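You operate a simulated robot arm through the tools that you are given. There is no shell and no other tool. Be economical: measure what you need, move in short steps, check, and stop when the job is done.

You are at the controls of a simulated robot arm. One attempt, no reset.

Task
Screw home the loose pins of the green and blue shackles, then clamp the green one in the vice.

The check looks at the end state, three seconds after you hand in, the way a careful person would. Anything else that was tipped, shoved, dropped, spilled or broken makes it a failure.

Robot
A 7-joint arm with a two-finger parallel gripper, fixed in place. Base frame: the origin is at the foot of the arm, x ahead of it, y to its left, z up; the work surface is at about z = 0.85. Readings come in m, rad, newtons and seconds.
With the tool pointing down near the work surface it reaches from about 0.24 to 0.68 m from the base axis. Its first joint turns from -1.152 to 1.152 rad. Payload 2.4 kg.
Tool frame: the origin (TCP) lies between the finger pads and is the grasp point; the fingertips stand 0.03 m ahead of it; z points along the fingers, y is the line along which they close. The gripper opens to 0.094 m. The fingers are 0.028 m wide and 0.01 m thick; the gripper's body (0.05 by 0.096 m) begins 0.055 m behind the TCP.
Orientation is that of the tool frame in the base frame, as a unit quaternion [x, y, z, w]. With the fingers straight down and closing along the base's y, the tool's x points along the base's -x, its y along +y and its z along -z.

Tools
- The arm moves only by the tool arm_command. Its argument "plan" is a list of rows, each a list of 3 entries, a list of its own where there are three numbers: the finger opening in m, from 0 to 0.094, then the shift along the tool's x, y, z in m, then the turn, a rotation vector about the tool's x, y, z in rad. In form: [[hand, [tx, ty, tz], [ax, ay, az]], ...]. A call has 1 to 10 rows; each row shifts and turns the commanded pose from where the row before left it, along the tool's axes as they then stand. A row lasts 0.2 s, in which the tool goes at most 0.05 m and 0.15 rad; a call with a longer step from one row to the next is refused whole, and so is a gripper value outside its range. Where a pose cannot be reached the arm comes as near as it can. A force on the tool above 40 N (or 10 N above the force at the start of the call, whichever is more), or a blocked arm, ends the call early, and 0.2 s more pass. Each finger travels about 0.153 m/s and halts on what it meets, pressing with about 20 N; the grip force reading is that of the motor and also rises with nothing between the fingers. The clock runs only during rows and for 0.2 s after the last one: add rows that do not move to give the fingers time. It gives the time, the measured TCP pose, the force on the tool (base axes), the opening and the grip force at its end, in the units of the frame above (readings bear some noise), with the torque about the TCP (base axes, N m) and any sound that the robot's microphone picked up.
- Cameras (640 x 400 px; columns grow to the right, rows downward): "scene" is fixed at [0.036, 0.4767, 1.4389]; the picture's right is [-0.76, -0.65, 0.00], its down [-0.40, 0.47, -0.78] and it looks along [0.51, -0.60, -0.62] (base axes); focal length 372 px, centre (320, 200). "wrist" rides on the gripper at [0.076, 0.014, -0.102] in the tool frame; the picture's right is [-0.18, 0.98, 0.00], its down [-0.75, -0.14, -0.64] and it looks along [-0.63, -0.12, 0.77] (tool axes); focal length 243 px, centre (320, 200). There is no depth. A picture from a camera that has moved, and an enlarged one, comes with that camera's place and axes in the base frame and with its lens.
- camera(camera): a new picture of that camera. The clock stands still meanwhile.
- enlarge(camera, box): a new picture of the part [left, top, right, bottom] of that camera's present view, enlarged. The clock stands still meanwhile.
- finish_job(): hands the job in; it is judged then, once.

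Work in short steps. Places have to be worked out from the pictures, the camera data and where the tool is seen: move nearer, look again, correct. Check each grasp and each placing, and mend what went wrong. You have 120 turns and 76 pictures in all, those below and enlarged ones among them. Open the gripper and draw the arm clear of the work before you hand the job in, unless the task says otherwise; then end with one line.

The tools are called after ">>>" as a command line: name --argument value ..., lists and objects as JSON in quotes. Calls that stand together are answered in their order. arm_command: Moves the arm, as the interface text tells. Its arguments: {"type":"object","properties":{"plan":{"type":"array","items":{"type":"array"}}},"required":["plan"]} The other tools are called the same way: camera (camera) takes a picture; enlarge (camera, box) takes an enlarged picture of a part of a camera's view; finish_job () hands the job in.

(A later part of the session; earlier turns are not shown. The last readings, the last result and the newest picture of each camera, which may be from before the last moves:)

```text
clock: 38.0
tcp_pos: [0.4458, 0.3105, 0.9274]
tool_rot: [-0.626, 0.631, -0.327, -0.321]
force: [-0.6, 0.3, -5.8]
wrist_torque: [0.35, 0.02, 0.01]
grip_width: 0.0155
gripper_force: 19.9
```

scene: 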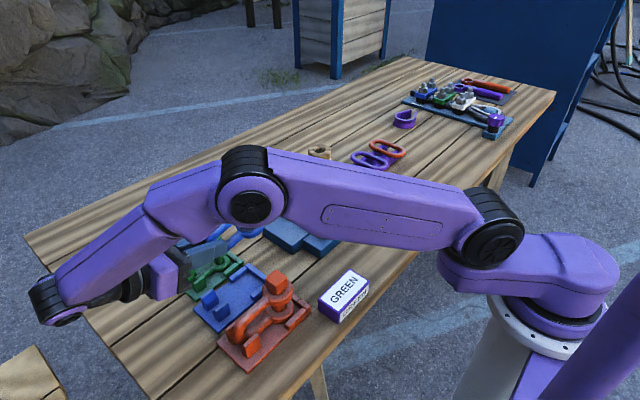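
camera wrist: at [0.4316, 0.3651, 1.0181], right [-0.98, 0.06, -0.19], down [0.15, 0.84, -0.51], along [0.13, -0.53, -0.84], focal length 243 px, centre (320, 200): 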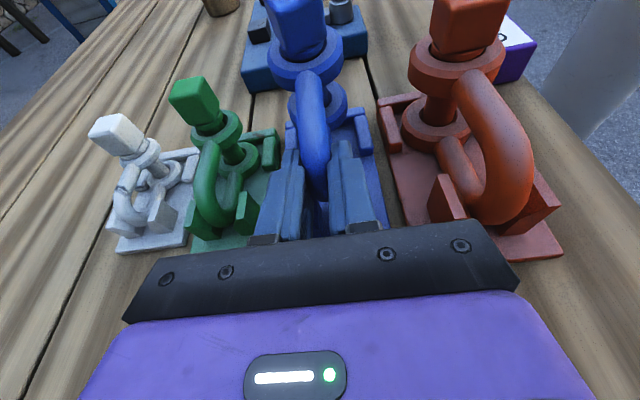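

No contact yet. I lower further.

>>> arm_command --plan '[[0.0, [-0.0025, 0, 0.0017], [0, 0, 0]], [0.0, [-0.0025, 0, 0.0017], [0, 0, 0]], [0.0, [0, 0, 0], [0, 0, 0]]]'

>>> enlarge --camera "wrist" --box '[170, 0, 490, 240]'

```text
clock: 38.8
tcp_pos: [0.4457, 0.311, 0.9207]
tool_rot: [-0.626, 0.631, -0.328, -0.321]
force: [0.7, -1.1, -5.4]
wrist_torque: [0.35, -0.02, -0.02]
grip_width: 0.0159
gripper_force: 19.8
```

```text
1.67 times, centred on (330, 120) of wrist
camera zoom: at [0.4306, 0.3484, 1.0424], right [-0.98, 0.11, -0.16], down [0.15, 0.96, -0.24], along [0.13, -0.26, -0.96], focal length 404 px, centre (303, 333)
```

zoom: 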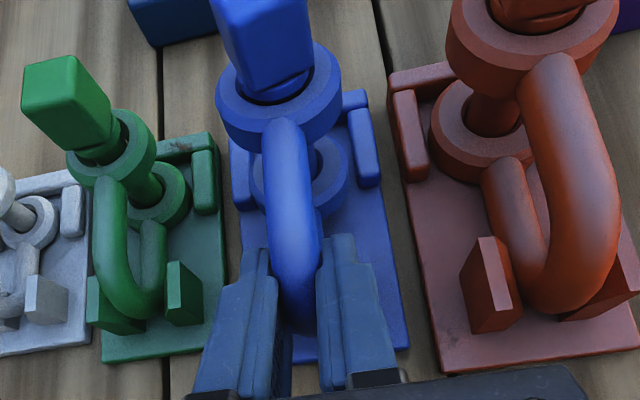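

Using ring sizes (outer diameter ≈42 mm), the eyes are at about (0.444, 0.239), lower ring z≈0.892. The pin is vertical, the shackle 25 mm above its seat, and about 25 mm too far +y. I move −y 20 mm and re-measure.

>>> arm_command --plan '[[0.0, [0.0114, 0, 0.0164], [0, 0, 0]], [0.0, [0, 0, 0], [0, 0, 0]]]'

>>> enlarge --camera "wrist" --box '[170, 0, 490, 240]'

>>> enlarge --camera "scene" --box '[130, 205, 320, 345]'

```text
clock: 39.4
tcp_pos: [0.4463, 0.2904, 0.9225]
tool_rot: [-0.626, 0.631, -0.327, -0.321]
force: [1.0, -0.4, -5.5]
wrist_torque: [0.38, -0.01, 0.02]
grip_width: 0.0159
gripper_force: 19.9
```

```text
1.67 times, centred on (330, 120) of wrist
camera zoom: at [0.4308, 0.3287, 1.0424], right [-0.98, 0.11, -0.16], down [0.15, 0.96, -0.24], along [0.13, -0.26, -0.96], focal length 404 px, centre (303, 333)
```

zoom: 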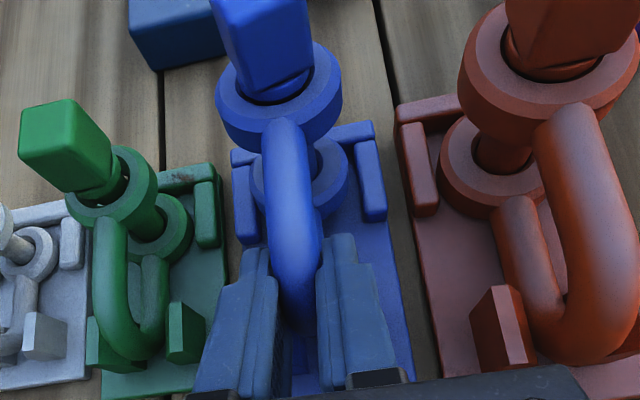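

```text
2.86 times, centred on (225, 275) of scene
camera zoom: at [0.0361, 0.4767, 1.4389], right [-0.76, -0.65, 0.0], down [-0.4, 0.47, -0.78], along [0.51, -0.6, -0.62], focal length 1064 px, centre (591, -14)
```

zoom: 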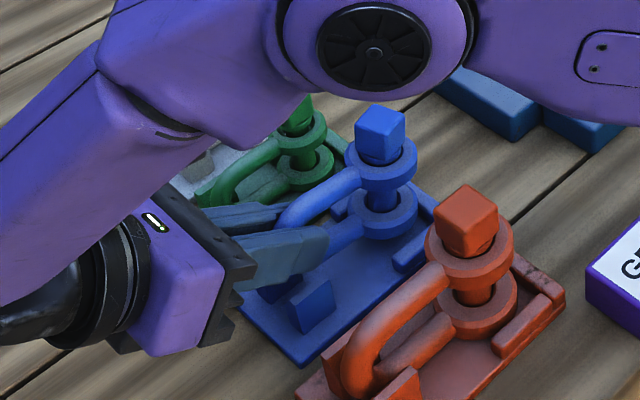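

The scene view now shows the shackle upright over its tray. Compared with the first picture it needs about +6 mm in y and 8 mm down. I apply that in small steps watching force.

>>> arm_command --plan '[[0.0, [-0.0034, 0, -0.0049], [0, 0, 0]], [0.0, [-0.0025, 0, 0.0017], [0, 0, 0]], [0.0, [-0.0025, 0, 0.0017], [0, 0, 0]], [0.0, [0, 0, 0], [0, 0, 0]]]'

>>> enlarge --camera "scene" --box '[170, 215, 300, 315]'

```text
clock: 40.4
tcp_pos: [0.4467, 0.2953, 0.9161]
tool_rot: [-0.625, 0.63, -0.33, -0.321]
force: [-3.2, -0.9, 13.9]
wrist_torque: [-0.02, -0.24, -0.07]
grip_width: 0.0158
gripper_force: 20.2
```

```text
4.00 times, centred on (235, 265) of scene
camera zoom: at [0.0357, 0.4765, 1.439], right [-0.76, -0.65, 0.0], down [-0.4, 0.47, -0.78], along [0.51, -0.6, -0.62], focal length 1490 px, centre (660, -60)
```

zoom: 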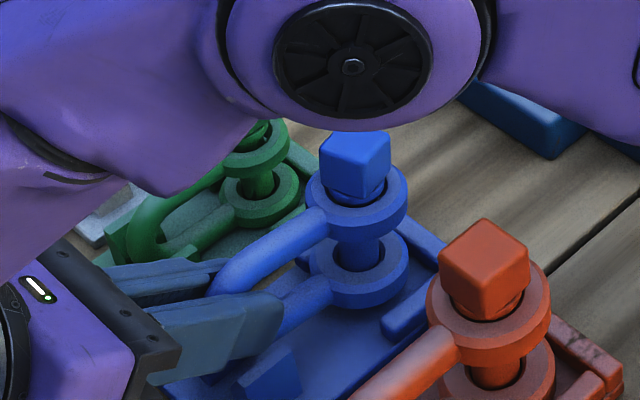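

Contact now, and the torques suggest the +x finger touches the tray's guide, so I'm about 3 mm too far +x. I back up 3 mm, shift −x 3 mm and −y 2 mm, and lower again.

>>> arm_command --plan '[[0.0, [0.0033, 0, -0.0023], [0, 0, 0]], [0.0, [0.0011, 0.0035, 0.0016], [0, 0, 0]], [0.0, [-0.0016, 0, 0.0011], [0, 0, 0]], [0.0, [0, 0, 0], [0, 0, 0]]]'

>>> enlarge --camera "scene" --box '[170, 215, 300, 315]'

>>> enlarge --camera "wrist" --box '[170, 0, 490, 240]'

```text
clock: 41.4
tcp_pos: [0.4419, 0.295, 0.9174]
tool_rot: [-0.626, 0.631, -0.327, -0.322]
force: [0.3, -0.6, -3.9]
wrist_torque: [0.33, 0.06, 0.05]
grip_width: 0.0159
gripper_force: 19.7
```

```text
4.00 times, centred on (235, 265) of scene
camera zoom: at [0.0361, 0.4767, 1.4389], right [-0.76, -0.65, 0.0], down [-0.4, 0.47, -0.78], along [0.51, -0.6, -0.62], focal length 1490 px, centre (660, -60)
```

zoom: 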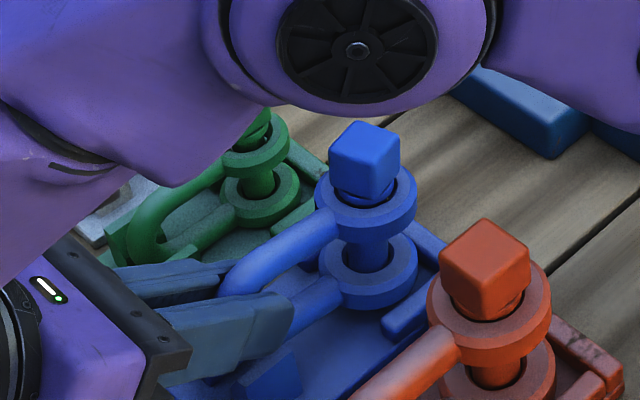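

```text
1.67 times, centred on (330, 120) of wrist
camera zoom: at [0.4268, 0.3326, 1.0387], right [-0.98, 0.11, -0.16], down [0.15, 0.96, -0.24], along [0.13, -0.26, -0.96], focal length 404 px, centre (303, 333)
```

zoom: 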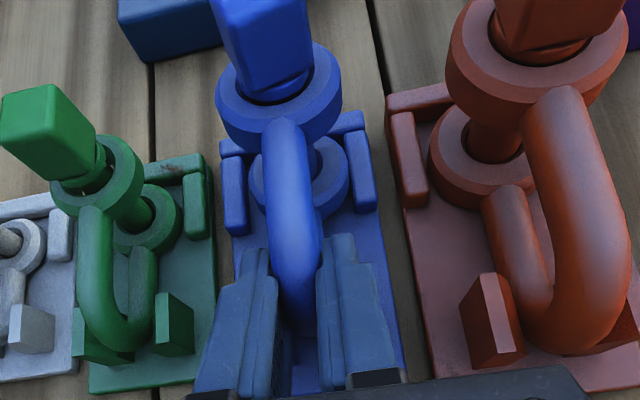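

The eye now matches the original position in the picture apart from about 6 mm of height, and it is centred between the tray walls. I lower 4 mm more and release gently.

>>> arm_command --plan '[[0.0, [-0.0016, 0, 0.0011], [0, 0, 0]], [0.0, [-0.0016, 0, 0.0011], [0, 0, 0]], [0.0, [0, 0, 0], [0, 0, 0]]]'

```text
clock: 42.4
tcp_pos: [0.4425, 0.2945, 0.9178]
tool_rot: [-0.625, 0.63, -0.329, -0.323]
force: [-2.9, -1.0, 4.7]
wrist_torque: [0.2, 0.27, -0.02]
grip_width: 0.0162
gripper_force: 19.9
stopped in row 3: the force on the tool passed its limit at 41 N (the readings are from after the stop); the commanded pose is now the measured one
```

The fingers are resting on the guides with the shackle only mm above its seat. I raise 2 mm and open.

>>> arm_command --plan '[[0.0, [0.0016, 0, -0.0011], [0, 0, 0]], [0.022, [0, 0, 0], [0, 0, 0]], [0.035, [0, 0, 0], [0, 0, 0]], [0.035, [0, 0, 0], [0, 0, 0]]]'

>>> enlarge --camera "scene" --box '[170, 215, 300, 315]'

```text
clock: 43.4
tcp_pos: [0.4429, 0.2958, 0.9181]
tool_rot: [-0.624, 0.63, -0.33, -0.323]
force: [0.9, 0.2, 0.3]
wrist_torque: [0.02, 0.03, -0.03]
grip_width: 0.035
gripper_force: 0.1
```

```text
4.00 times, centred on (235, 265) of scene
camera zoom: at [0.036, 0.4767, 1.4389], right [-0.76, -0.65, 0.0], down [-0.4, 0.47, -0.78], along [0.51, -0.6, -0.62], focal length 1490 px, centre (660, -60)
```

zoom: 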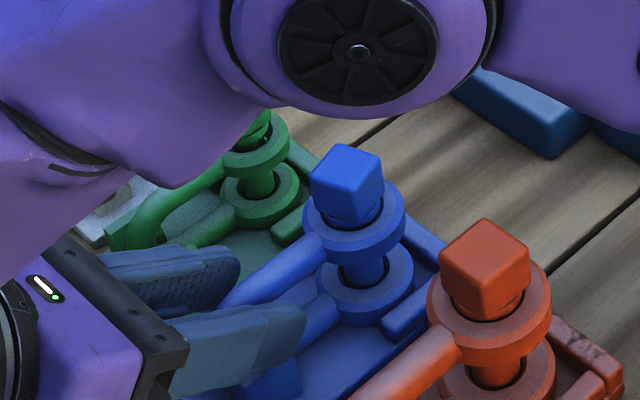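

The blue shackle is seated again with its pin up. I withdraw straight up and then return the tool to vertical.

>>> arm_command --plan '[[0.035, [0.02, 0, -0.014], [0, 0, 0]], [0.035, [0.0329, 0, -0.0228], [0, 0, 0]], [0.035, [0.0329, 0, -0.0228], [0, 0, 0]], [0.035, [0.0329, 0, -0.0228], [0, 0, 0]], [0.05, [0, 0, 0], [0, -0.15, 0]], [0.05, [0, 0, 0], [0, -0.15, 0]], [0.05, [0, 0, 0], [0, -0.15, 0]], [0.05, [0, 0, 0], [0, -0.15, 0]], [0.05, [0, 0, 0], [0, -0.15, 0]], [0.05, [0, 0, 0], [0, -0.15, 0]]]'

>>> enlarge --camera "scene" --box '[160, 205, 310, 325]'

```text
clock: 45.6
tcp_pos: [0.4403, 0.2931, 1.0632]
tool_rot: [-0.707, 0.707, -0.025, -0.016]
force: [-0.6, -1.0, 0.0]
wrist_torque: [0.03, 0.02, 0.01]
grip_width: 0.05
gripper_force: 0.1
```

```text
3.33 times, centred on (235, 265) of scene
camera zoom: at [0.036, 0.4767, 1.439], right [-0.76, -0.65, 0.0], down [-0.4, 0.47, -0.78], along [0.51, -0.6, -0.62], focal length 1242 px, centre (603, -17)
```

zoom: 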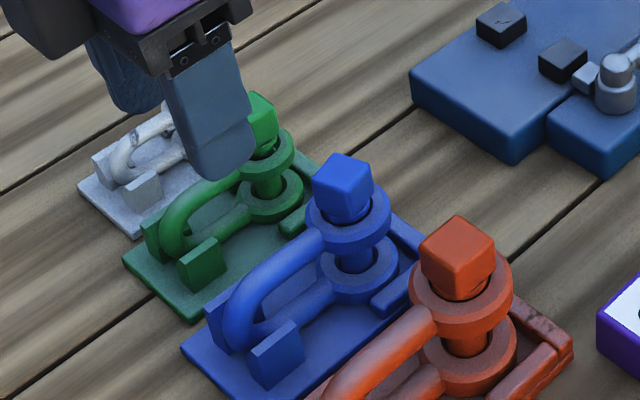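

The blue shackle is fully back in its tray with the bow between its guides. I level the tool and move over the blue head.

>>> arm_command --plan '[[0.05, [0, 0, 0], [-0.0128, -0.058, 0]], [0.05, [0.04, -0.001, 0], [0, 0, 0]], [0.05, [0.039, -0.001, 0], [0, 0, 0]], [0.05, [0, 0, 0.025], [0, 0, 0]], [0.05, [0, 0, 0.025], [0, 0, 0]], [0.05, [0, 0, 0], [0, 0, 0]]]'

>>> enlarge --camera "wrist" --box '[200, 50, 440, 250]'

```text
clock: 47.0
tcp_pos: [0.4432, 0.2139, 1.0118]
tool_rot: [-0.706, 0.708, -0.001, 0.0]
force: [-0.4, 0.6, 0.3]
wrist_torque: [-0.02, -0.02, 0.0]
grip_width: 0.0499
gripper_force: 0.1
```

```text
2.00 times, centred on (320, 150) of wrist
camera zoom: at [0.4276, 0.1368, 1.1152], right [-0.98, 0.19, 0.0], down [0.14, 0.75, 0.64], along [0.12, 0.63, -0.77], focal length 485 px, centre (320, 300)
```

zoom: 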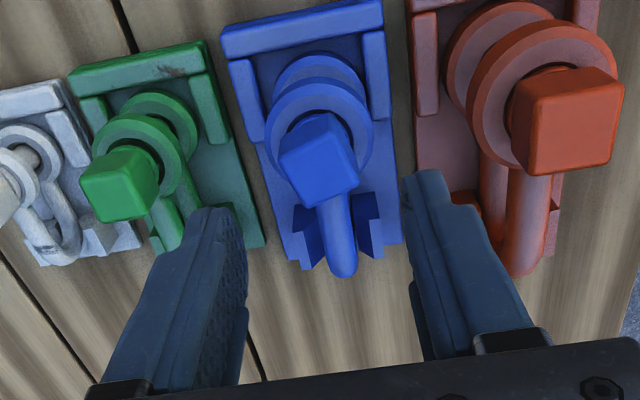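

The blue head is at about (0.443, 0.212) and rotated about 14° ccw, so I turn the wrist −0.24 rad, descend and grip.

>>> arm_command --plan '[[0.05, [0.001, 0, 0.01], [0, 0, -0.12]], [0.05, [0, 0, 0.015], [0, 0, -0.12]], [0.05, [0, 0, 0.015], [0, 0, 0]], [0.05, [0, 0, 0.009], [0, 0, 0]], [0.02, [0, 0, 0], [0, 0, 0]], [0.0, [0, 0, 0], [0, 0, 0]], [0.0, [0, 0, 0], [0, 0, 0]]]'

>>> enlarge --camera "scene" --box '[180, 215, 310, 315]'

```text
clock: 48.6
tcp_pos: [0.4432, 0.2158, 0.9636]
tool_rot: [0.786, -0.619, 0.001, 0.001]
force: [3.4, 0.5, -0.5]
wrist_torque: [0.05, -0.19, 0.0]
grip_width: 0.0243
gripper_force: 19.8
```

```text
4.00 times, centred on (245, 265) of scene
camera zoom: at [0.0361, 0.4768, 1.4389], right [-0.76, -0.65, 0.0], down [-0.4, 0.47, -0.78], along [0.51, -0.6, -0.62], focal length 1490 px, centre (620, -60)
```

zoom: 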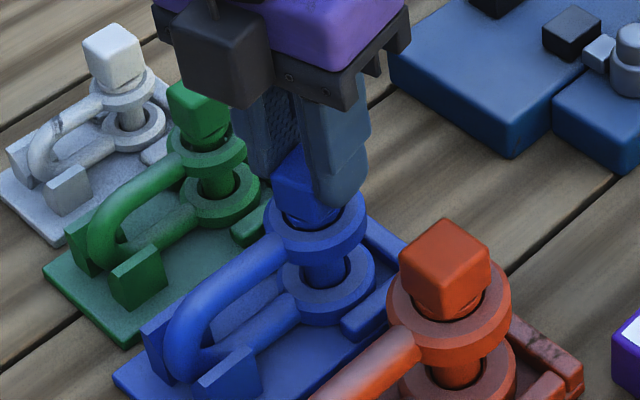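

A good grip on the head. I turn clockwise 1.5 rad.

>>> arm_command --plan '[[0.0, [0, 0, 0], [0, 0, 0.15]], [0.0, [0, 0, 0], [0, 0, 0.15]], [0.0, [0, 0, 0], [0, 0, 0.15]], [0.0, [0, 0, 0], [0, 0, 0.15]], [0.0, [0, 0, 0], [0, 0, 0.15]], [0.0, [0, 0, 0], [0, 0, 0.15]], [0.0, [0, 0, 0], [0, 0, 0.15]], [0.0, [0, 0, 0], [0, 0, 0.15]], [0.0, [0, 0, 0], [0, 0, 0.15]], [0.0, [0, 0, 0], [0, 0, 0.15]]]'

```text
clock: 50.8
tcp_pos: [0.4433, 0.2132, 0.964]
tool_rot: [-0.152, 0.988, -0.001, 0.0]
force: [-1.0, 1.2, 0.6]
wrist_torque: [0.15, 0.05, 0.06]
grip_width: 0.0313
gripper_force: 19.9
```

The opening grew to 31 mm, so the head slipped in the fingers. I look at what it did.

>>> enlarge --camera "wrist" --box '[230, 80, 410, 230]'

>>> enlarge --camera "scene" --box '[200, 225, 300, 305]'

```text
2.67 times, centred on (320, 155) of wrist
camera zoom: at [0.3656, 0.2032, 1.0669], right [-0.12, 0.99, 0.0], down [0.76, 0.09, 0.64], along [0.64, 0.08, -0.77], focal length 647 px, centre (320, 320)
```

zoom: 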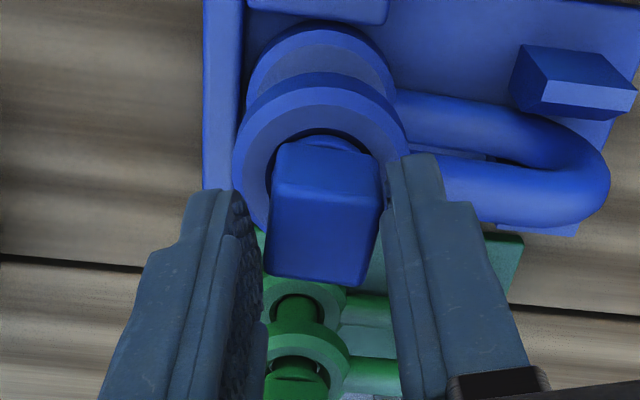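

```text
5.00 times, centred on (250, 265) of scene
camera zoom: at [0.036, 0.4767, 1.4389], right [-0.76, -0.65, 0.0], down [-0.4, 0.47, -0.78], along [0.51, -0.6, -0.62], focal length 1862 px, centre (670, -125)
```

zoom: 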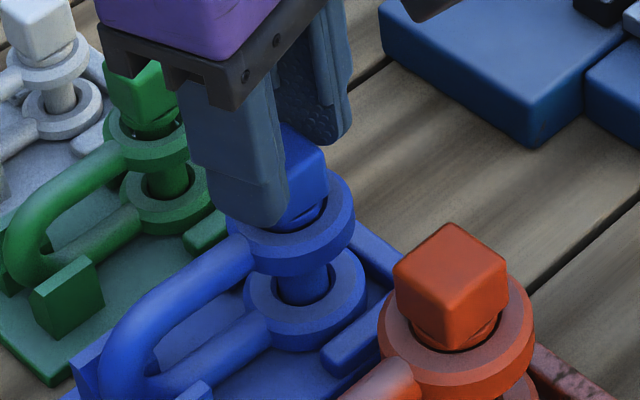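

The head is now square to the base axes: it turned only about 0.24 rad and then resisted. I open, square up at the head's angle, regrip and turn in small steps, reading the torque.

>>> arm_command --plan '[[0.045, [0, 0, 0], [0, 0, 0]], [0.045, [0, 0, 0], [0, 0, 0.15]], [0.045, [0, 0, 0], [0, 0, 0.15]], [0.0, [0, 0, 0], [0, 0, 0]], [0.0, [0, 0, 0], [0, 0, 0]], [0.0, [0, 0, 0], [0, 0, 0]]]'

>>> arm_command --plan '[[0.0, [0, 0, 0], [0, 0, 0.07]], [0.0, [0, 0, 0], [0, 0, 0.07]], [0.0, [0, 0, 0], [0, 0, 0.07]]]'

```text
clock: 52.2
tcp_pos: [0.4429, 0.2144, 0.9652]
tool_rot: [-0.005, 1.0, 0.0, 0.0]
force: [0.8, 0.0, 0.1]
wrist_torque: [0.02, -0.04, 0.0]
grip_width: 0.0244
gripper_force: 20.2
```

```text
clock: 53.0
tcp_pos: [0.4439, 0.2143, 0.9641]
tool_rot: [0.101, 0.995, -0.001, -0.001]
force: [0.3, -0.9, 0.0]
wrist_torque: [0.13, -0.06, 0.75]
grip_width: 0.0263
gripper_force: 20.3
```

The torque now reaches 0.75 N·m and the head does not turn, so the blue pin seems seated. I release, back off and inspect the gap under the head.

>>> arm_command --plan '[[0.05, [0, 0, 0], [0, 0, -0.1]], [0.05, [0, 0, 0], [0, 0, -0.1]], [0.05, [0, 0, -0.04], [0, 0, 0]], [0.07, [0.0, 0, -0.04], [0, 0, 0]], [0.07, [0, 0, -0.03], [0, 0, 0]]]'

>>> enlarge --camera "scene" --box '[170, 215, 300, 315]'

```text
clock: 54.2
tcp_pos: [0.4432, 0.214, 1.074]
tool_rot: [0.0, 1.0, -0.001, 0.0]
force: [-1.0, -0.4, -1.2]
wrist_torque: [-0.04, -0.02, 0.02]
grip_width: 0.0696
gripper_force: 0.1
```

```text
4.00 times, centred on (235, 265) of scene
camera zoom: at [0.036, 0.4767, 1.439], right [-0.76, -0.65, 0.0], down [-0.4, 0.47, -0.78], along [0.51, -0.6, -0.62], focal length 1490 px, centre (660, -60)
```

zoom: 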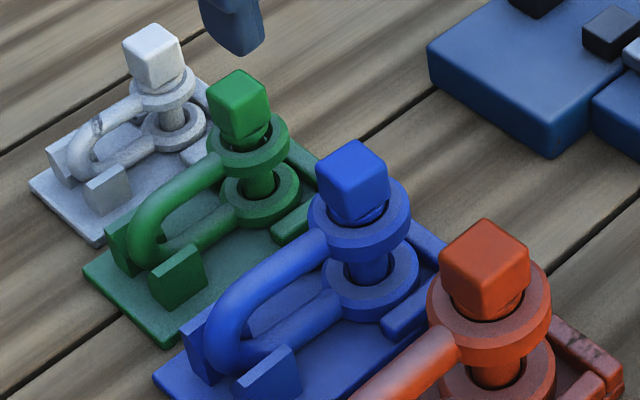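

Blue's total turn comes to about π, and its head now sits close on the ring as orange's and white's do, so I take it as home. Green's head stands visibly proud. I move over green while winding the wrist back to give turning range.

>>> arm_command --plan '[[0.06, [-0.028, 0, 0], [0, 0, 0]], [0.06, [-0.028, 0, 0], [0, 0, 0]], [0.06, [-0.028, 0, 0], [0, 0, 0]], [0.06, [0, 0, 0.02], [0, 0, -0.15]], [0.06, [0, 0, 0.02], [0, 0, -0.15]], [0.06, [0, 0, 0.015], [0, 0, -0.15]], [0.06, [0, 0, 0], [0, 0, -0.15]], [0.06, [0, 0, 0], [0, 0, -0.15]], [0.06, [0, 0, 0], [0, 0, -0.15]], [0.06, [0, 0, 0], [0, 0, -0.15]]]'

>>> arm_command --plan '[[0.06, [0, 0, 0], [0, 0, -0.15]], [0.06, [0, 0, 0], [0, 0, -0.15]], [0.06, [0, 0, 0], [0, 0, -0.15]], [0.06, [0, 0, 0], [0, 0, -0.07]], [0.05, [0, 0, 0], [0, 0, 0]]]'

>>> enlarge --camera "wrist" --box '[230, 80, 410, 230]'

```text
clock: 56.4
tcp_pos: [0.5262, 0.2146, 1.0198]
tool_rot: [-0.502, 0.865, -0.001, 0.001]
force: [0.3, -0.2, 0.5]
wrist_torque: [0.02, 0.01, -0.02]
grip_width: 0.0602
gripper_force: 0.1
```

```text
clock: 57.6
tcp_pos: [0.5268, 0.2144, 1.0185]
tool_rot: [-0.707, 0.707, 0.0, 0.0]
force: [0.1, 1.1, -0.6]
wrist_torque: [0.01, 0.01, 0.0]
grip_width: 0.0501
gripper_force: 0.0
```

```text
2.67 times, centred on (320, 155) of wrist
camera zoom: at [0.5125, 0.1368, 1.122], right [-0.98, 0.18, 0.0], down [0.14, 0.76, 0.64], along [0.12, 0.63, -0.77], focal length 647 px, centre (320, 320)
```

zoom: 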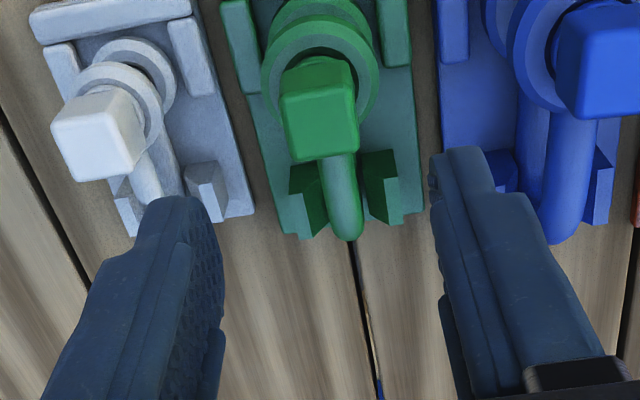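

The green head is at (0.526, 0.213), top z≈0.937, aligned with the base axes. I descend to fingertips z≈0.92, and grip.

>>> arm_command --plan '[[0.05, [0.001, 0, 0.025], [0, 0, 0]], [0.05, [0, 0, 0.025], [0, 0, 0]], [0.05, [0, 0, 0.017], [0, 0, 0]], [0.03, [0, 0, 0], [0, 0, 0]], [0.0, [0, 0, 0], [0, 0, 0]], [0.0, [0, 0, 0], [0, 0, 0]]]'

>>> enlarge --camera "scene" --box '[160, 205, 290, 305]'

```text
clock: 59.0
tcp_pos: [0.5259, 0.2136, 0.9522]
tool_rot: [0.707, -0.707, 0.0, 0.001]
force: [0.4, 0.1, 0.1]
wrist_torque: [-0.01, -0.02, 0.0]
grip_width: 0.0214
gripper_force: 20.2
```

```text
4.00 times, centred on (225, 255) of scene
camera zoom: at [0.036, 0.4767, 1.4389], right [-0.76, -0.65, 0.0], down [-0.4, 0.47, -0.78], along [0.51, -0.6, -0.62], focal length 1490 px, centre (700, -20)
```

zoom: 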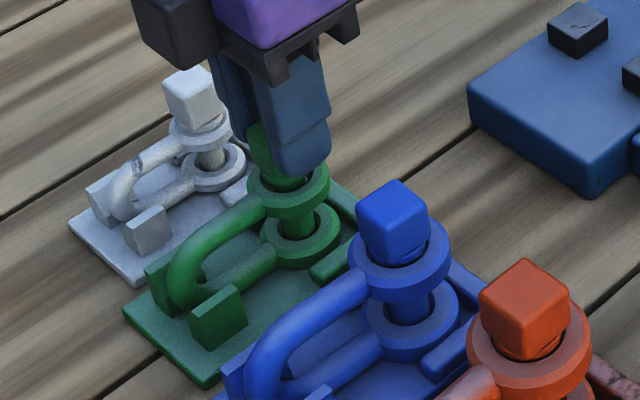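

Gripped (21 mm). I turn clockwise 1.5 rad.

>>> arm_command --plan '[[0.0, [0, 0, 0], [0, 0, 0.15]], [0.0, [0, 0, 0], [0, 0, 0.15]], [0.0, [0, 0, 0], [0, 0, 0.15]], [0.0, [0, 0, 0], [0, 0, 0.15]], [0.0, [0, 0, 0], [0, 0, 0.15]], [0.0, [0, 0, 0], [0, 0, 0.15]], [0.0, [0, 0, 0], [0, 0, 0.15]], [0.0, [0, 0, 0], [0, 0, 0.15]], [0.0, [0, 0, 0], [0, 0, 0.15]], [0.0, [0, 0, 0], [0, 0, 0.15]]]'

```text
clock: 61.2
tcp_pos: [0.5264, 0.2129, 0.9503]
tool_rot: [-0.033, 0.999, -0.001, 0.0]
force: [0.4, -0.1, -2.1]
wrist_torque: [-0.11, 0.08, 0.01]
grip_width: 0.0216
gripper_force: 19.8
```

It turned freely with the grip intact, drawing slightly down. I continue.

>>> arm_command --plan '[[0.0, [0, 0, 0.001], [0, 0, 0.15]], [0.0, [0, 0, 0], [0, 0, 0.15]], [0.0, [0, 0, 0], [0, 0, 0.15]], [0.0, [0, 0, 0], [0, 0, 0.15]], [0.0, [0, 0, 0], [0, 0, 0.15]], [0.0, [0, 0, 0], [0, 0, 0.15]], [0.0, [0, 0, 0], [0, 0, 0.15]], [0.0, [0, 0, 0], [0, 0, 0.15]], [0.0, [0, 0, 0], [0, 0, 0.15]]]'

```text
clock: 63.2
tcp_pos: [0.5268, 0.2134, 0.9506]
tool_rot: [0.598, 0.801, 0.0, 0.001]
force: [-0.6, -0.7, -2.9]
wrist_torque: [-0.01, 0.06, 0.01]
grip_width: 0.0216
gripper_force: 19.4
```

Turned 2.85 rad, still free. I proceed more cautiously.

>>> arm_command --plan '[[0.0, [0, 0, 0], [0, 0, 0.15]], [0.0, [0, 0, 0], [0, 0, 0.15]], [0.0, [0, 0, 0], [0, 0, 0.1]], [0.0, [0, 0, 0], [0, 0, 0]]]'

```text
clock: 64.2
tcp_pos: [0.5258, 0.213, 0.9502]
tool_rot: [0.745, 0.667, -0.002, 0.001]
force: [-5.9, 0.0, -1.0]
wrist_torque: [0.03, 0.48, 0.36]
grip_width: 0.0216
gripper_force: 20.6
```

The torque rises to 0.36 N·m at about π. I press on slightly to confirm it is tight.

>>> arm_command --plan '[[0.0, [0, 0, 0], [0, 0, 0.07]], [0.0, [0, 0, 0], [0, 0, 0.07]], [0.0, [0, 0, 0], [0, 0, 0]]]'

```text
clock: 65.0
tcp_pos: [0.5263, 0.2131, 0.9503]
tool_rot: [0.79, 0.613, -0.002, 0.0]
force: [-8.0, -3.3, -1.6]
wrist_torque: [-0.2, 0.52, 0.58]
grip_width: 0.024
gripper_force: 19.6
```

Green is tight too (the fingers slip at 0.58 N·m). I release, rise, and check both heads in the scene view while moving to inspect the vice.

>>> arm_command --plan '[[0.045, [0, 0, 0], [0, 0, 0]], [0.045, [0, 0, 0], [0, 0, -0.1]], [0.045, [0, 0, 0], [0, 0, -0.15]], [0.045, [0, 0, -0.04], [0, 0, 0]], [0.045, [0, 0, -0.04], [0, 0, 0]], [0.045, [0, 0, -0.04], [0, 0, 0]], [0.045, [0, 0, 0], [0, 0, 0]]]'

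>>> enlarge --camera "scene" --box '[160, 215, 290, 315]'

>>> camera --camera "wrist"

```text
clock: 66.6
tcp_pos: [0.5274, 0.2136, 1.0715]
tool_rot: [0.706, 0.708, -0.001, 0.001]
force: [0.3, 0.3, 0.6]
wrist_torque: [-0.02, 0.04, -0.02]
grip_width: 0.0449
gripper_force: 0.2
```

```text
4.00 times, centred on (225, 265) of scene
camera zoom: at [0.036, 0.4767, 1.4389], right [-0.76, -0.65, 0.0], down [-0.4, 0.47, -0.78], along [0.51, -0.6, -0.62], focal length 1490 px, centre (700, -60)
```

zoom: 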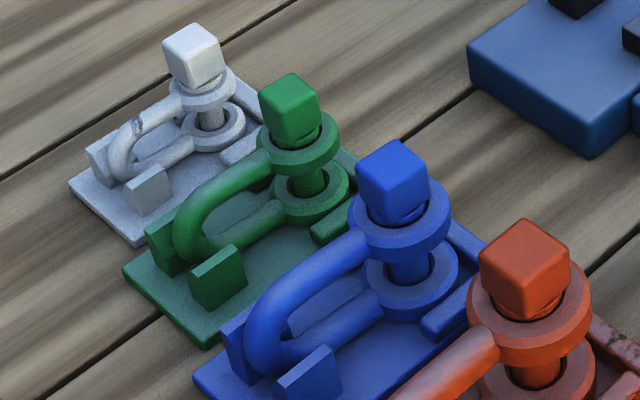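

```text
20 pictures are left
camera wrist: at [0.5411, 0.2887, 1.1734], right [0.98, -0.18, 0.0], down [-0.14, -0.75, 0.64], along [-0.12, -0.63, -0.77], focal length 243 px, centre (320, 200)
```

wrist: 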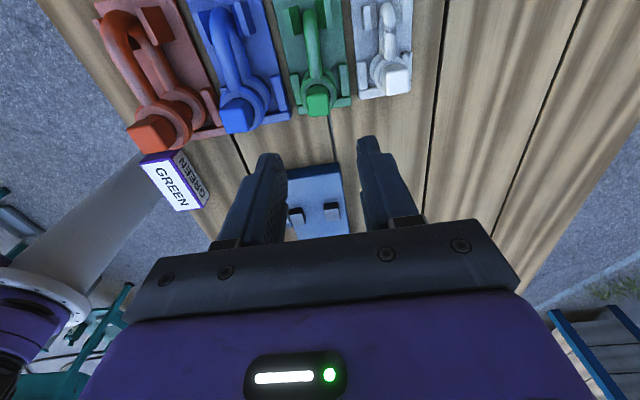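

Green's head is now down on its ring like the others. I move over towards the vice for a close look.

>>> arm_command --plan '[[0.094, [-0.042, -0.014, -0.003], [0, 0, 0]], [0.094, [-0.042, -0.014, -0.003], [0, 0, 0]], [0.094, [-0.042, -0.014, -0.003], [0, 0, 0]], [0.094, [-0.042, -0.014, -0.003], [0, 0, 0]], [0.094, [0, 0, 0], [0, 0, 0]]]'

>>> enlarge --camera "wrist" --box '[200, 20, 440, 220]'

>>> enlarge --camera "scene" --box '[255, 180, 365, 265]'

```text
clock: 67.8
tcp_pos: [0.4701, 0.0445, 1.0835]
tool_rot: [0.706, 0.708, -0.001, 0.001]
force: [0.9, -0.1, -0.5]
wrist_torque: [-0.01, 0.06, -0.01]
grip_width: 0.0937
gripper_force: 0.0
```

```text
2.00 times, centred on (320, 120) of wrist
camera zoom: at [0.4845, 0.1192, 1.1863], right [0.98, -0.18, 0.0], down [-0.14, -0.75, 0.64], along [-0.12, -0.63, -0.77], focal length 485 px, centre (320, 360)
```

zoom: 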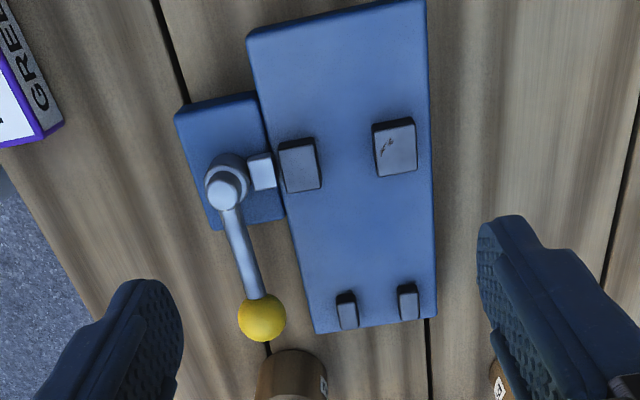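

```text
4.71 times, centred on (310, 222) of scene
camera zoom: at [0.036, 0.4767, 1.4389], right [-0.76, -0.65, 0.0], down [-0.4, 0.47, -0.78], along [0.51, -0.6, -0.62], focal length 1753 px, centre (367, 94)
```

zoom: 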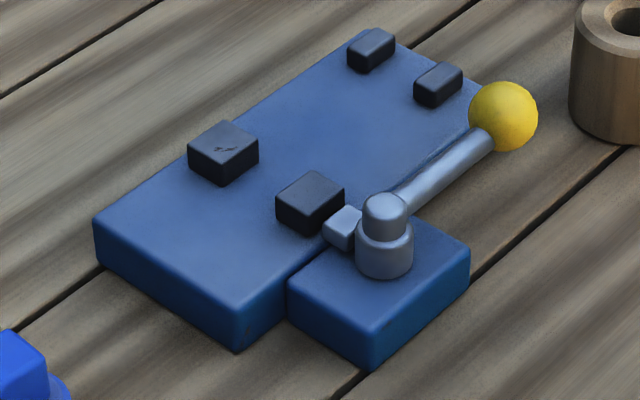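

Reading the two views: pivot ≈(0.411, 0.028), knob ≈(0.410, −0.063, 0.91), fixed jaw at x≈0.51, moving jaw at x≈0.454. A cam lobe on the lever presses the moving jaw, so the vice looks closed, with a gap of about 33 mm against the ~38 mm eye. I go to the +x side of the lever with closed fingers, to push it open toward −x.

>>> arm_command --plan '[[0.0, [-0.032, -0.009, 0.01], [0, 0, 0]], [0.0, [-0.032, -0.009, 0.01], [0, 0, 0]], [0.0, [-0.03, -0.009, 0.02], [0, 0, 0]], [0.0, [0, 0, 0.04], [0, 0, 0]], [0.0, [0, 0, 0.04], [0, 0, 0]], [0.0, [0, 0, 0.038], [0, 0, 0]], [0.0, [0, 0, 0], [0, 0, 0]]]'

>>> camera --camera "scene"

```text
clock: 69.4
tcp_pos: [0.4434, -0.0492, 0.9244]
tool_rot: [0.707, 0.707, -0.001, 0.001]
force: [0.2, -0.3, -0.2]
wrist_torque: [-0.02, 0.01, -0.01]
grip_width: 0.0001
gripper_force: 19.6
```

```text
17 pictures are left
```

scene: 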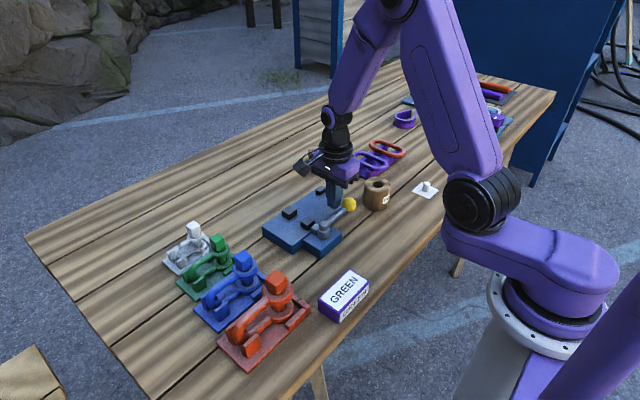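

The finger stands just +x of the lever, clear of everything. I push through the first part of the arc (about 20°) as a test.

>>> arm_command --plan '[[0.0, [-0.0049, -0.0179, 0], [0, 0, 0]], [0.0, [-0.001, -0.0218, 0], [0, 0, 0]], [0.0, [0, 0, 0], [0, 0, 0]]]'

>>> enlarge --camera "scene" --box '[255, 180, 365, 265]'

```text
clock: 70.2
tcp_pos: [0.4026, -0.0549, 0.925]
tool_rot: [0.708, 0.706, -0.001, 0.0]
force: [1.6, 1.1, -0.1]
wrist_torque: [0.0, -0.04, -0.04]
grip_width: 0.0
gripper_force: 20.1
```

```text
4.71 times, centred on (310, 222) of scene
camera zoom: at [0.036, 0.4767, 1.4389], right [-0.76, -0.65, 0.0], down [-0.4, 0.47, -0.78], along [0.51, -0.6, -0.62], focal length 1753 px, centre (367, 94)
```

zoom: 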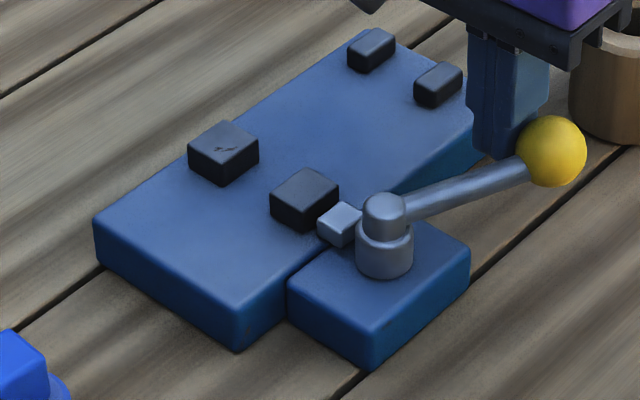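

Pushing toward −x moved the jaw toward +x, so that direction closes the vice and it started open; the gap must be just over the eye's width. I go round to the lever's −x side to push it back open.

>>> arm_command --plan '[[0.0, [0, 0.008, 0], [0, 0, 0]], [0.0, [0, 0, -0.045], [0, 0, 0]], [0.0, [0.013, -0.031, 0], [0, 0, 0]], [0.0, [0.013, -0.032, 0], [0, 0, 0]], [0.0, [0, 0, 0.045], [0, 0, 0]], [0.0, [0, 0, 0], [0, 0, 0]]]'

>>> arm_command --plan '[[0.0, [-0.006, 0.014, 0], [0, 0, 0]], [0.0, [-0.007, 0.014, 0], [0, 0, 0]], [0.0, [-0.006, 0.012, 0], [0, 0, 0]], [0.0, [-0.003, 0.008, 0], [0, 0, 0]], [0.0, [0, 0, 0], [0, 0, 0]]]'

>>> enlarge --camera "scene" --box '[255, 180, 365, 265]'

```text
clock: 71.6
tcp_pos: [0.3499, -0.03, 0.926]
tool_rot: [0.707, 0.707, -0.001, 0.001]
force: [-0.8, 0.0, -0.3]
wrist_torque: [0.02, 0.0, -0.02]
grip_width: 0.0
gripper_force: 20.2
```

```text
clock: 72.5
tcp_pos: [0.3837, -0.0466, 0.9242]
tool_rot: [0.706, 0.708, -0.008, -0.01]
force: [-3.2, 0.7, -1.0]
wrist_torque: [0.03, 0.06, -0.07]
grip_width: 0.0002
gripper_force: 19.9
stopped in row 4: the force on the tool passed its limit at 48 N (the readings are from after the stop); the commanded pose is now the measured one
```

```text
4.71 times, centred on (310, 222) of scene
camera zoom: at [0.0359, 0.4767, 1.4389], right [-0.76, -0.65, 0.0], down [-0.4, 0.47, -0.78], along [0.51, -0.6, -0.62], focal length 1753 px, centre (367, 94)
```

zoom: 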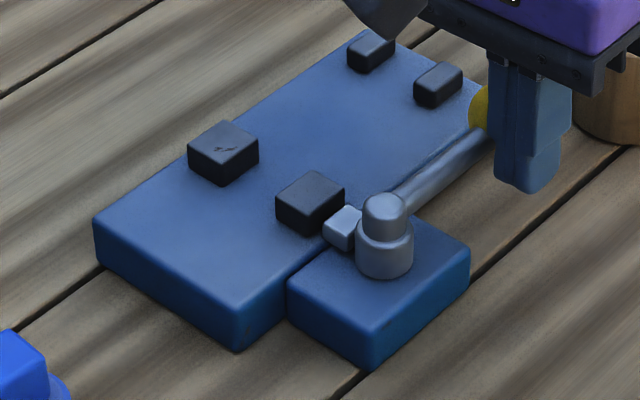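

The lever is back at its open stop (48 N met there). I retreat, rise, and travel to above the green head with the fingers open to 45 mm.

>>> arm_command --plan '[[0.0, [0.003, -0.015, 0], [0, 0, 0]], [0.0, [0, 0, -0.04], [0, 0, 0]], [0.0, [0, 0, -0.04], [0, 0, 0]], [0.045, [0.037, 0.022, -0.02], [0, 0, 0]], [0.045, [0.037, 0.0225, -0.01], [0, 0, 0]], [0.045, [0.037, 0.0225, 0], [0, 0, 0]], [0.045, [0.037, 0.0225, 0], [0, 0, 0]], [0.045, [0.037, 0.0225, 0], [0, 0, 0]], [0.045, [0.037, 0.0225, 0], [0, 0, 0]], [0.045, [0.035, 0.0225, 0], [0, 0, 0]]]'

>>> enlarge --camera "wrist" --box '[230, 60, 410, 210]'

```text
clock: 74.7
tcp_pos: [0.5288, 0.2132, 1.0322]
tool_rot: [0.706, 0.708, -0.006, -0.008]
force: [0.7, -0.2, 0.3]
wrist_torque: [0.04, -0.02, -0.03]
grip_width: 0.0446
gripper_force: 0.0
```

```text
2.67 times, centred on (320, 135) of wrist
camera zoom: at [0.5463, 0.2877, 1.1354], right [0.98, -0.18, -0.02], down [-0.13, -0.76, 0.64], along [-0.13, -0.63, -0.77], focal length 647 px, centre (320, 373)
```

zoom: 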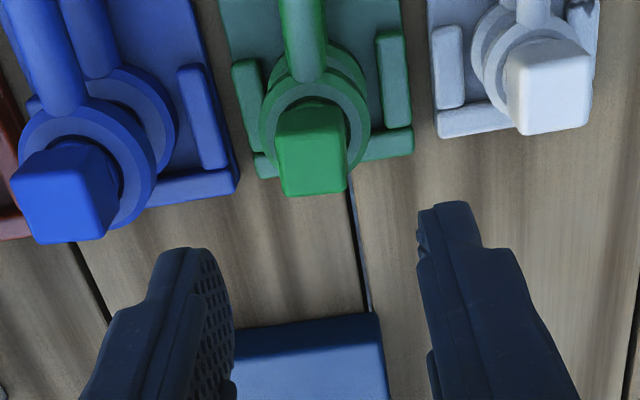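

Green's head is at about (0.526, 0.211). I straighten the small tilt, descend to z≈0.947 and grip the head.

>>> arm_command --plan '[[0.045, [-0.002, -0.003, 0.02], [-0.02, -0.003, 0]], [0.045, [0, 0, 0.025], [0, 0, 0]], [0.045, [0, 0, 0.025], [0, 0, 0]], [0.045, [0, 0, 0.014], [0, 0, 0]], [0.03, [0, 0, 0], [0, 0, 0]], [0.0, [0, 0, 0], [0, 0, 0]], [0.0, [0, 0, 0], [0, 0, 0]]]'

```text
clock: 76.3
tcp_pos: [0.526, 0.2109, 0.9484]
tool_rot: [0.707, 0.707, -0.001, -0.001]
force: [-0.9, -0.5, 0.1]
wrist_torque: [0.0, 0.06, -0.02]
grip_width: 0.0212
gripper_force: 20.2
```

Gripped (21 mm). I lift straight up in small steps and check the load.

>>> arm_command --plan '[[0.0, [0, 0, -0.01], [0, 0, 0]], [0.0, [0, 0, -0.02], [0, 0, 0]], [0.0, [0, 0, -0.03], [0, 0, 0]], [0.0, [0, 0, -0.03], [0, 0, 0]], [0.0, [0, 0, 0], [0, 0, 0]]]'

>>> enlarge --camera "scene" --box '[150, 185, 310, 305]'

```text
clock: 77.5
tcp_pos: [0.5262, 0.2111, 1.0388]
tool_rot: [0.707, 0.707, -0.001, -0.001]
force: [-0.5, -1.0, -3.8]
wrist_torque: [-0.05, 0.02, 0.02]
grip_width: 0.0215
gripper_force: 20.1
```

```text
3.33 times, centred on (230, 245) of scene
camera zoom: at [0.036, 0.4767, 1.4389], right [-0.76, -0.65, 0.0], down [-0.4, 0.47, -0.78], along [0.51, -0.6, -0.62], focal length 1242 px, centre (620, 50)
```

zoom: 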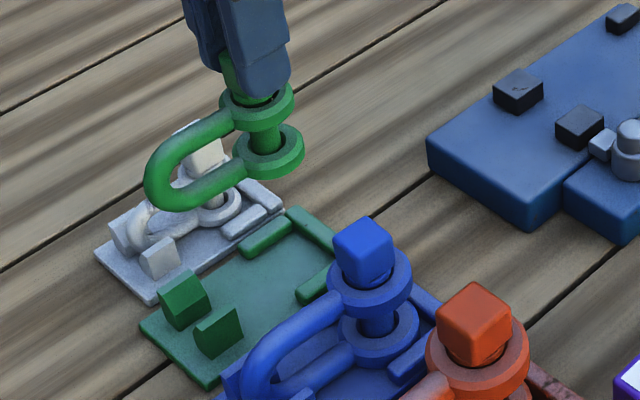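

Lifted cleanly and level. I raise further, carry it over the vice, then rotate 180° so the bow points to −y.

>>> arm_command --plan '[[0.0, [0, 0, -0.03], [0, 0, 0]], [0.0, [-0.045, -0.011, -0.01], [0, 0, 0]], [0.0, [-0.045, -0.011, 0], [0, 0, 0]], [0.0, [-0.045, -0.011, 0], [0, 0, 0]], [0.0, [-0.046, -0.011, 0], [0, 0, 0]], [0.0, [0, 0, 0], [0, 0, -0.14]], [0.0, [0, 0, 0], [0, 0, -0.15]], [0.0, [0, 0, 0], [0, 0, -0.15]], [0.0, [0, 0, 0], [0, 0, -0.15]], [0.0, [0, 0, 0], [0, 0, -0.15]]]'

>>> arm_command --plan '[[0.0, [0, 0, 0], [0, 0, -0.15]], [0.0, [0, 0, 0], [0, 0, -0.15]], [0.0, [0, 0, 0], [0, 0, -0.15]], [0.0, [0, 0, 0], [0, 0, -0.15]], [0.0, [0, 0, 0], [0, 0, -0.15]], [0.0, [0, 0, 0], [0, 0, -0.15]], [0.0, [0, 0, 0], [0, 0, -0.15]], [0.0, [0, 0, 0], [0, 0, -0.15]], [0.0, [0, 0, 0], [0, 0, -0.15]], [0.0, [0, 0, 0], [0, 0, -0.15]]]'

>>> arm_command --plan '[[0.0, [0, 0, 0], [0, 0, -0.15]], [0.0, [0, 0, 0], [0, 0, -0.15]], [0.0, [0, 0, 0], [0, 0, -0.15]], [0.0, [0, 0, 0], [0, 0, -0.15]], [0.0, [0, 0, 0], [0, 0, -0.15]], [0.0, [0, 0, 0], [0, 0, -0.15]], [0.0, [0, 0, 0], [0, 0, 0]]]'

>>> camera --camera "wrist"

>>> enlarge --camera "scene" --box '[245, 150, 375, 265]'

```text
clock: 79.7
tcp_pos: [0.4828, 0.03, 1.08]
tool_rot: [0.402, 0.916, 0.0, -0.001]
force: [-0.4, -0.2, -2.9]
wrist_torque: [-0.01, -0.04, 0.01]
grip_width: 0.0211
gripper_force: 20.4
```

```text
clock: 81.9
tcp_pos: [0.4819, 0.03, 1.0784]
tool_rot: [-0.331, 0.944, 0.0, 0.0]
force: [0.2, 0.7, -3.5]
wrist_torque: [0.05, -0.06, 0.02]
grip_width: 0.0215
gripper_force: 20.0
```

```text
clock: 83.5
tcp_pos: [0.4827, 0.0301, 1.0785]
tool_rot: [0.708, -0.706, 0.0, 0.001]
force: [0.2, 0.2, -3.5]
wrist_torque: [0.05, -0.01, -0.03]
grip_width: 0.0216
gripper_force: 20.2
```

```text
12 pictures are left
camera wrist: at [0.4681, -0.0476, 1.1814], right [-0.98, 0.18, 0.0], down [0.14, 0.75, 0.64], along [0.12, 0.63, -0.77], focal length 243 px, centre (320, 200)
```

wrist: 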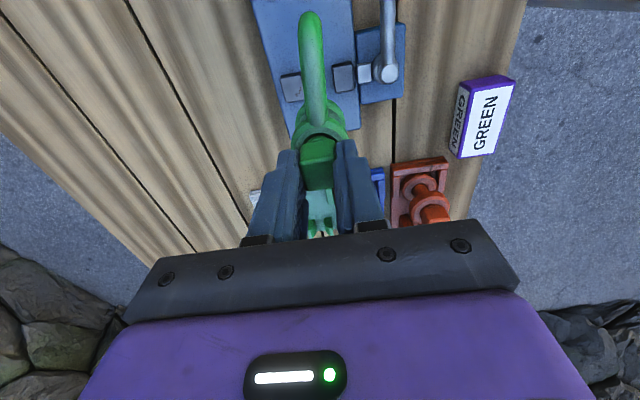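

```text
3.48 times, centred on (310, 208) of scene
camera zoom: at [0.036, 0.4767, 1.4389], right [-0.76, -0.65, 0.0], down [-0.4, 0.47, -0.78], along [0.51, -0.6, -0.62], focal length 1296 px, centre (355, 174)
```

zoom: 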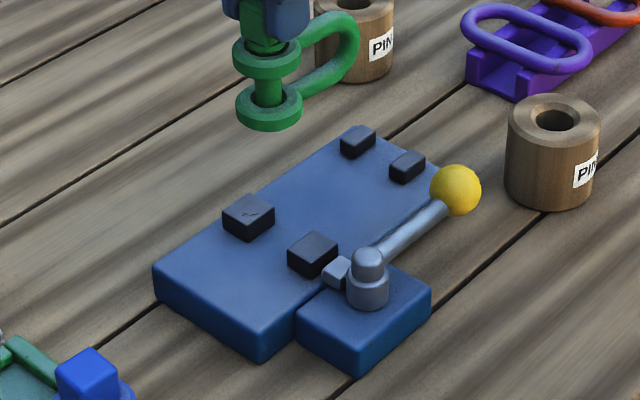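

Bow points −y, and both cameras place the jaw gap centre at about (0.484, 0.028), near where the eye hangs. I lower to about 2 cm above the bed and check.

>>> arm_command --plan '[[0.0, [0, -0.001, 0.03], [0, 0, 0]], [0.0, [0.001, 0, 0.03], [0, 0, 0]], [0.0, [0, 0, 0.028], [0, 0, 0]], [0.0, [0, 0, 0], [0, 0, 0]]]'

>>> enlarge --camera "scene" --box '[255, 165, 365, 265]'

>>> enlarge --camera "wrist" --box '[240, 20, 400, 160]'

```text
clock: 84.5
tcp_pos: [0.4837, 0.0297, 0.9906]
tool_rot: [-0.706, 0.708, -0.001, -0.001]
force: [0.0, 0.8, -2.4]
wrist_torque: [0.07, -0.03, 0.02]
grip_width: 0.0216
gripper_force: 20.3
```

```text
4.00 times, centred on (310, 215) of scene
camera zoom: at [0.036, 0.4767, 1.4389], right [-0.76, -0.65, 0.0], down [-0.4, 0.47, -0.78], along [0.51, -0.6, -0.62], focal length 1490 px, centre (360, 140)
```

zoom: 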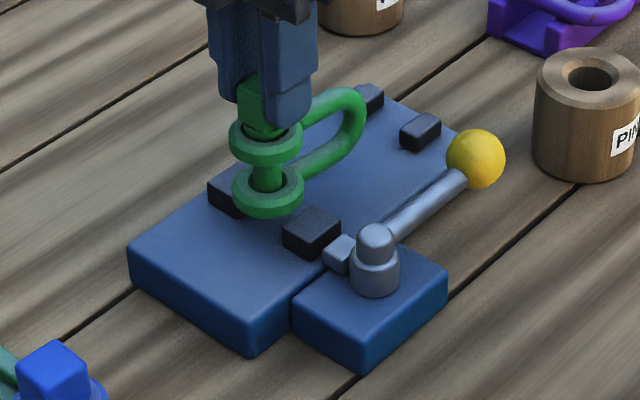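

```text
2.86 times, centred on (320, 90) of wrist
camera zoom: at [0.4691, -0.0488, 1.094], right [-0.98, 0.19, 0.0], down [0.14, 0.75, 0.64], along [0.12, 0.63, -0.77], focal length 693 px, centre (320, 514)
```

zoom: 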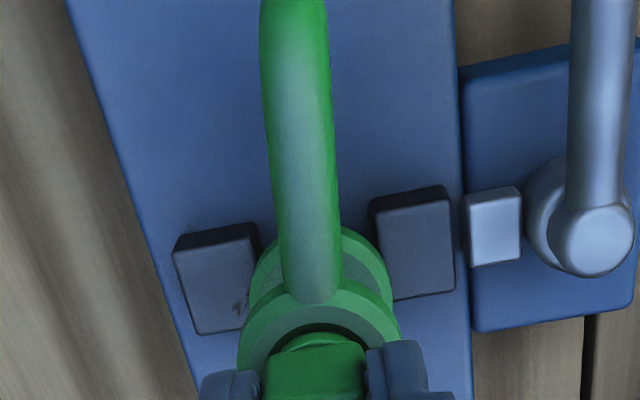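

The eye sits over the gap, which is only slightly wider than the ring. I shift −x 1.5 mm and lower in small steps, watching the force.

>>> arm_command --plan '[[0.0, [0, 0.0015, 0.006], [0, 0, 0]], [0.0, [0, 0, 0.004], [0, 0, 0]], [0.0, [0, 0, 0.003], [0, 0, 0]], [0.0, [0, 0, 0], [0, 0, 0]]]'

```text
clock: 85.5
tcp_pos: [0.4836, 0.0288, 0.9805]
tool_rot: [-0.707, 0.708, 0.0, 0.003]
force: [-5.6, 1.1, 39.5]
wrist_torque: [0.07, 0.33, -0.03]
grip_width: 0.0217
gripper_force: 19.9
```

Contact with 39 N at z=0.980, higher than expected for the bed. I back off 3 mm and look.

>>> arm_command --plan '[[0.0, [0, 0, -0.004], [0, 0, 0]], [0.0, [0, 0, 0], [0, 0, 0]]]'

>>> enlarge --camera "scene" --box '[275, 190, 345, 245]'

```text
clock: 86.1
tcp_pos: [0.4814, 0.0291, 0.9806]
tool_rot: [-0.707, 0.707, 0.001, -0.002]
force: [-0.6, 1.1, -1.2]
wrist_torque: [0.03, -0.03, -0.02]
grip_width: 0.0214
gripper_force: 20.1
```

```text
7.27 times, centred on (310, 218) of scene
camera zoom: at [0.036, 0.4767, 1.4389], right [-0.76, -0.65, 0.0], down [-0.4, 0.47, -0.78], along [0.51, -0.6, -0.62], focal length 2709 px, centre (393, 73)
```

zoom: 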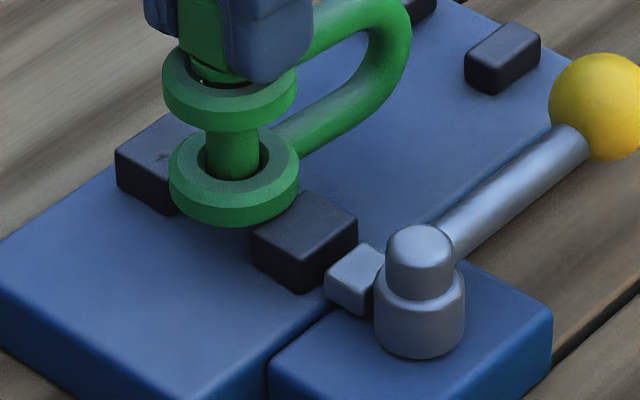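

The ring rests on both jaw tops, so the eye is wider than the open gap (~33 mm). The vice must grip the bow (~14 mm) as the tray's guides do, with the eye toward the two small stops, the same orientation as in the tray. I raise and rotate back 180°.

>>> arm_command --plan '[[0.0, [0, 0, -0.03], [0, 0, 0]], [0.0, [0, 0, -0.04], [0, 0, 0]], [0.0, [0, 0, 0], [0, 0, 0.15]], [0.0, [0, 0, 0], [0, 0, 0.15]], [0.0, [0, 0, 0], [0, 0, 0.15]], [0.0, [0, 0, 0], [0, 0, 0.15]], [0.0, [0, 0, 0], [0, 0, 0.15]], [0.0, [0, 0, 0], [0, 0, 0.15]], [0.0, [0, 0, 0], [0, 0, 0.15]], [0.0, [0, 0, 0], [0, 0, 0.15]]]'

>>> arm_command --plan '[[0.0, [0, 0, 0], [0, 0, 0.15]], [0.0, [0, 0, 0], [0, 0, 0.15]], [0.0, [0, 0, 0], [0, 0, 0.15]], [0.0, [0, 0, 0], [0, 0, 0.15]], [0.0, [0, 0, 0], [0, 0, 0.15]], [0.0, [0, 0, 0], [0, 0, 0.15]], [0.0, [0, 0, 0], [0, 0, 0.15]], [0.0, [0, 0, 0], [0, 0, 0.15]], [0.0, [0, 0, 0], [0, 0, 0.15]], [0.0, [0, 0, 0], [0, 0, 0.15]]]'

>>> arm_command --plan '[[0.0, [0, 0, 0], [0, 0, 0.15]], [0.0, [0, 0, 0], [0, 0, 0.15]], [0.0, [0, 0, 0], [0, 0, 0.14]], [0.0, [-0.032, 0.004, 0], [0, 0, 0]], [0.0, [-0.031, 0.003, 0], [0, 0, 0]], [0.0, [0, 0, 0], [0, 0, 0]]]'

```text
clock: 88.3
tcp_pos: [0.4821, 0.0295, 1.0509]
tool_rot: [-0.182, 0.983, 0.0, 0.0]
force: [0.3, -0.5, -2.5]
wrist_torque: [0.01, -0.08, -0.01]
grip_width: 0.0215
gripper_force: 19.6
```

```text
clock: 90.5
tcp_pos: [0.4824, 0.0292, 1.0521]
tool_rot: [0.536, 0.844, 0.0, -0.001]
force: [-0.1, -0.1, -4.0]
wrist_torque: [-0.05, -0.01, -0.04]
grip_width: 0.0213
gripper_force: 20.1
```

```text
clock: 91.9
tcp_pos: [0.4892, -0.0337, 1.0525]
tool_rot: [0.707, 0.707, -0.001, 0.0]
force: [0.3, -0.9, -3.2]
wrist_torque: [-0.05, 0.03, 0.0]
grip_width: 0.0213
gripper_force: 20.1
```

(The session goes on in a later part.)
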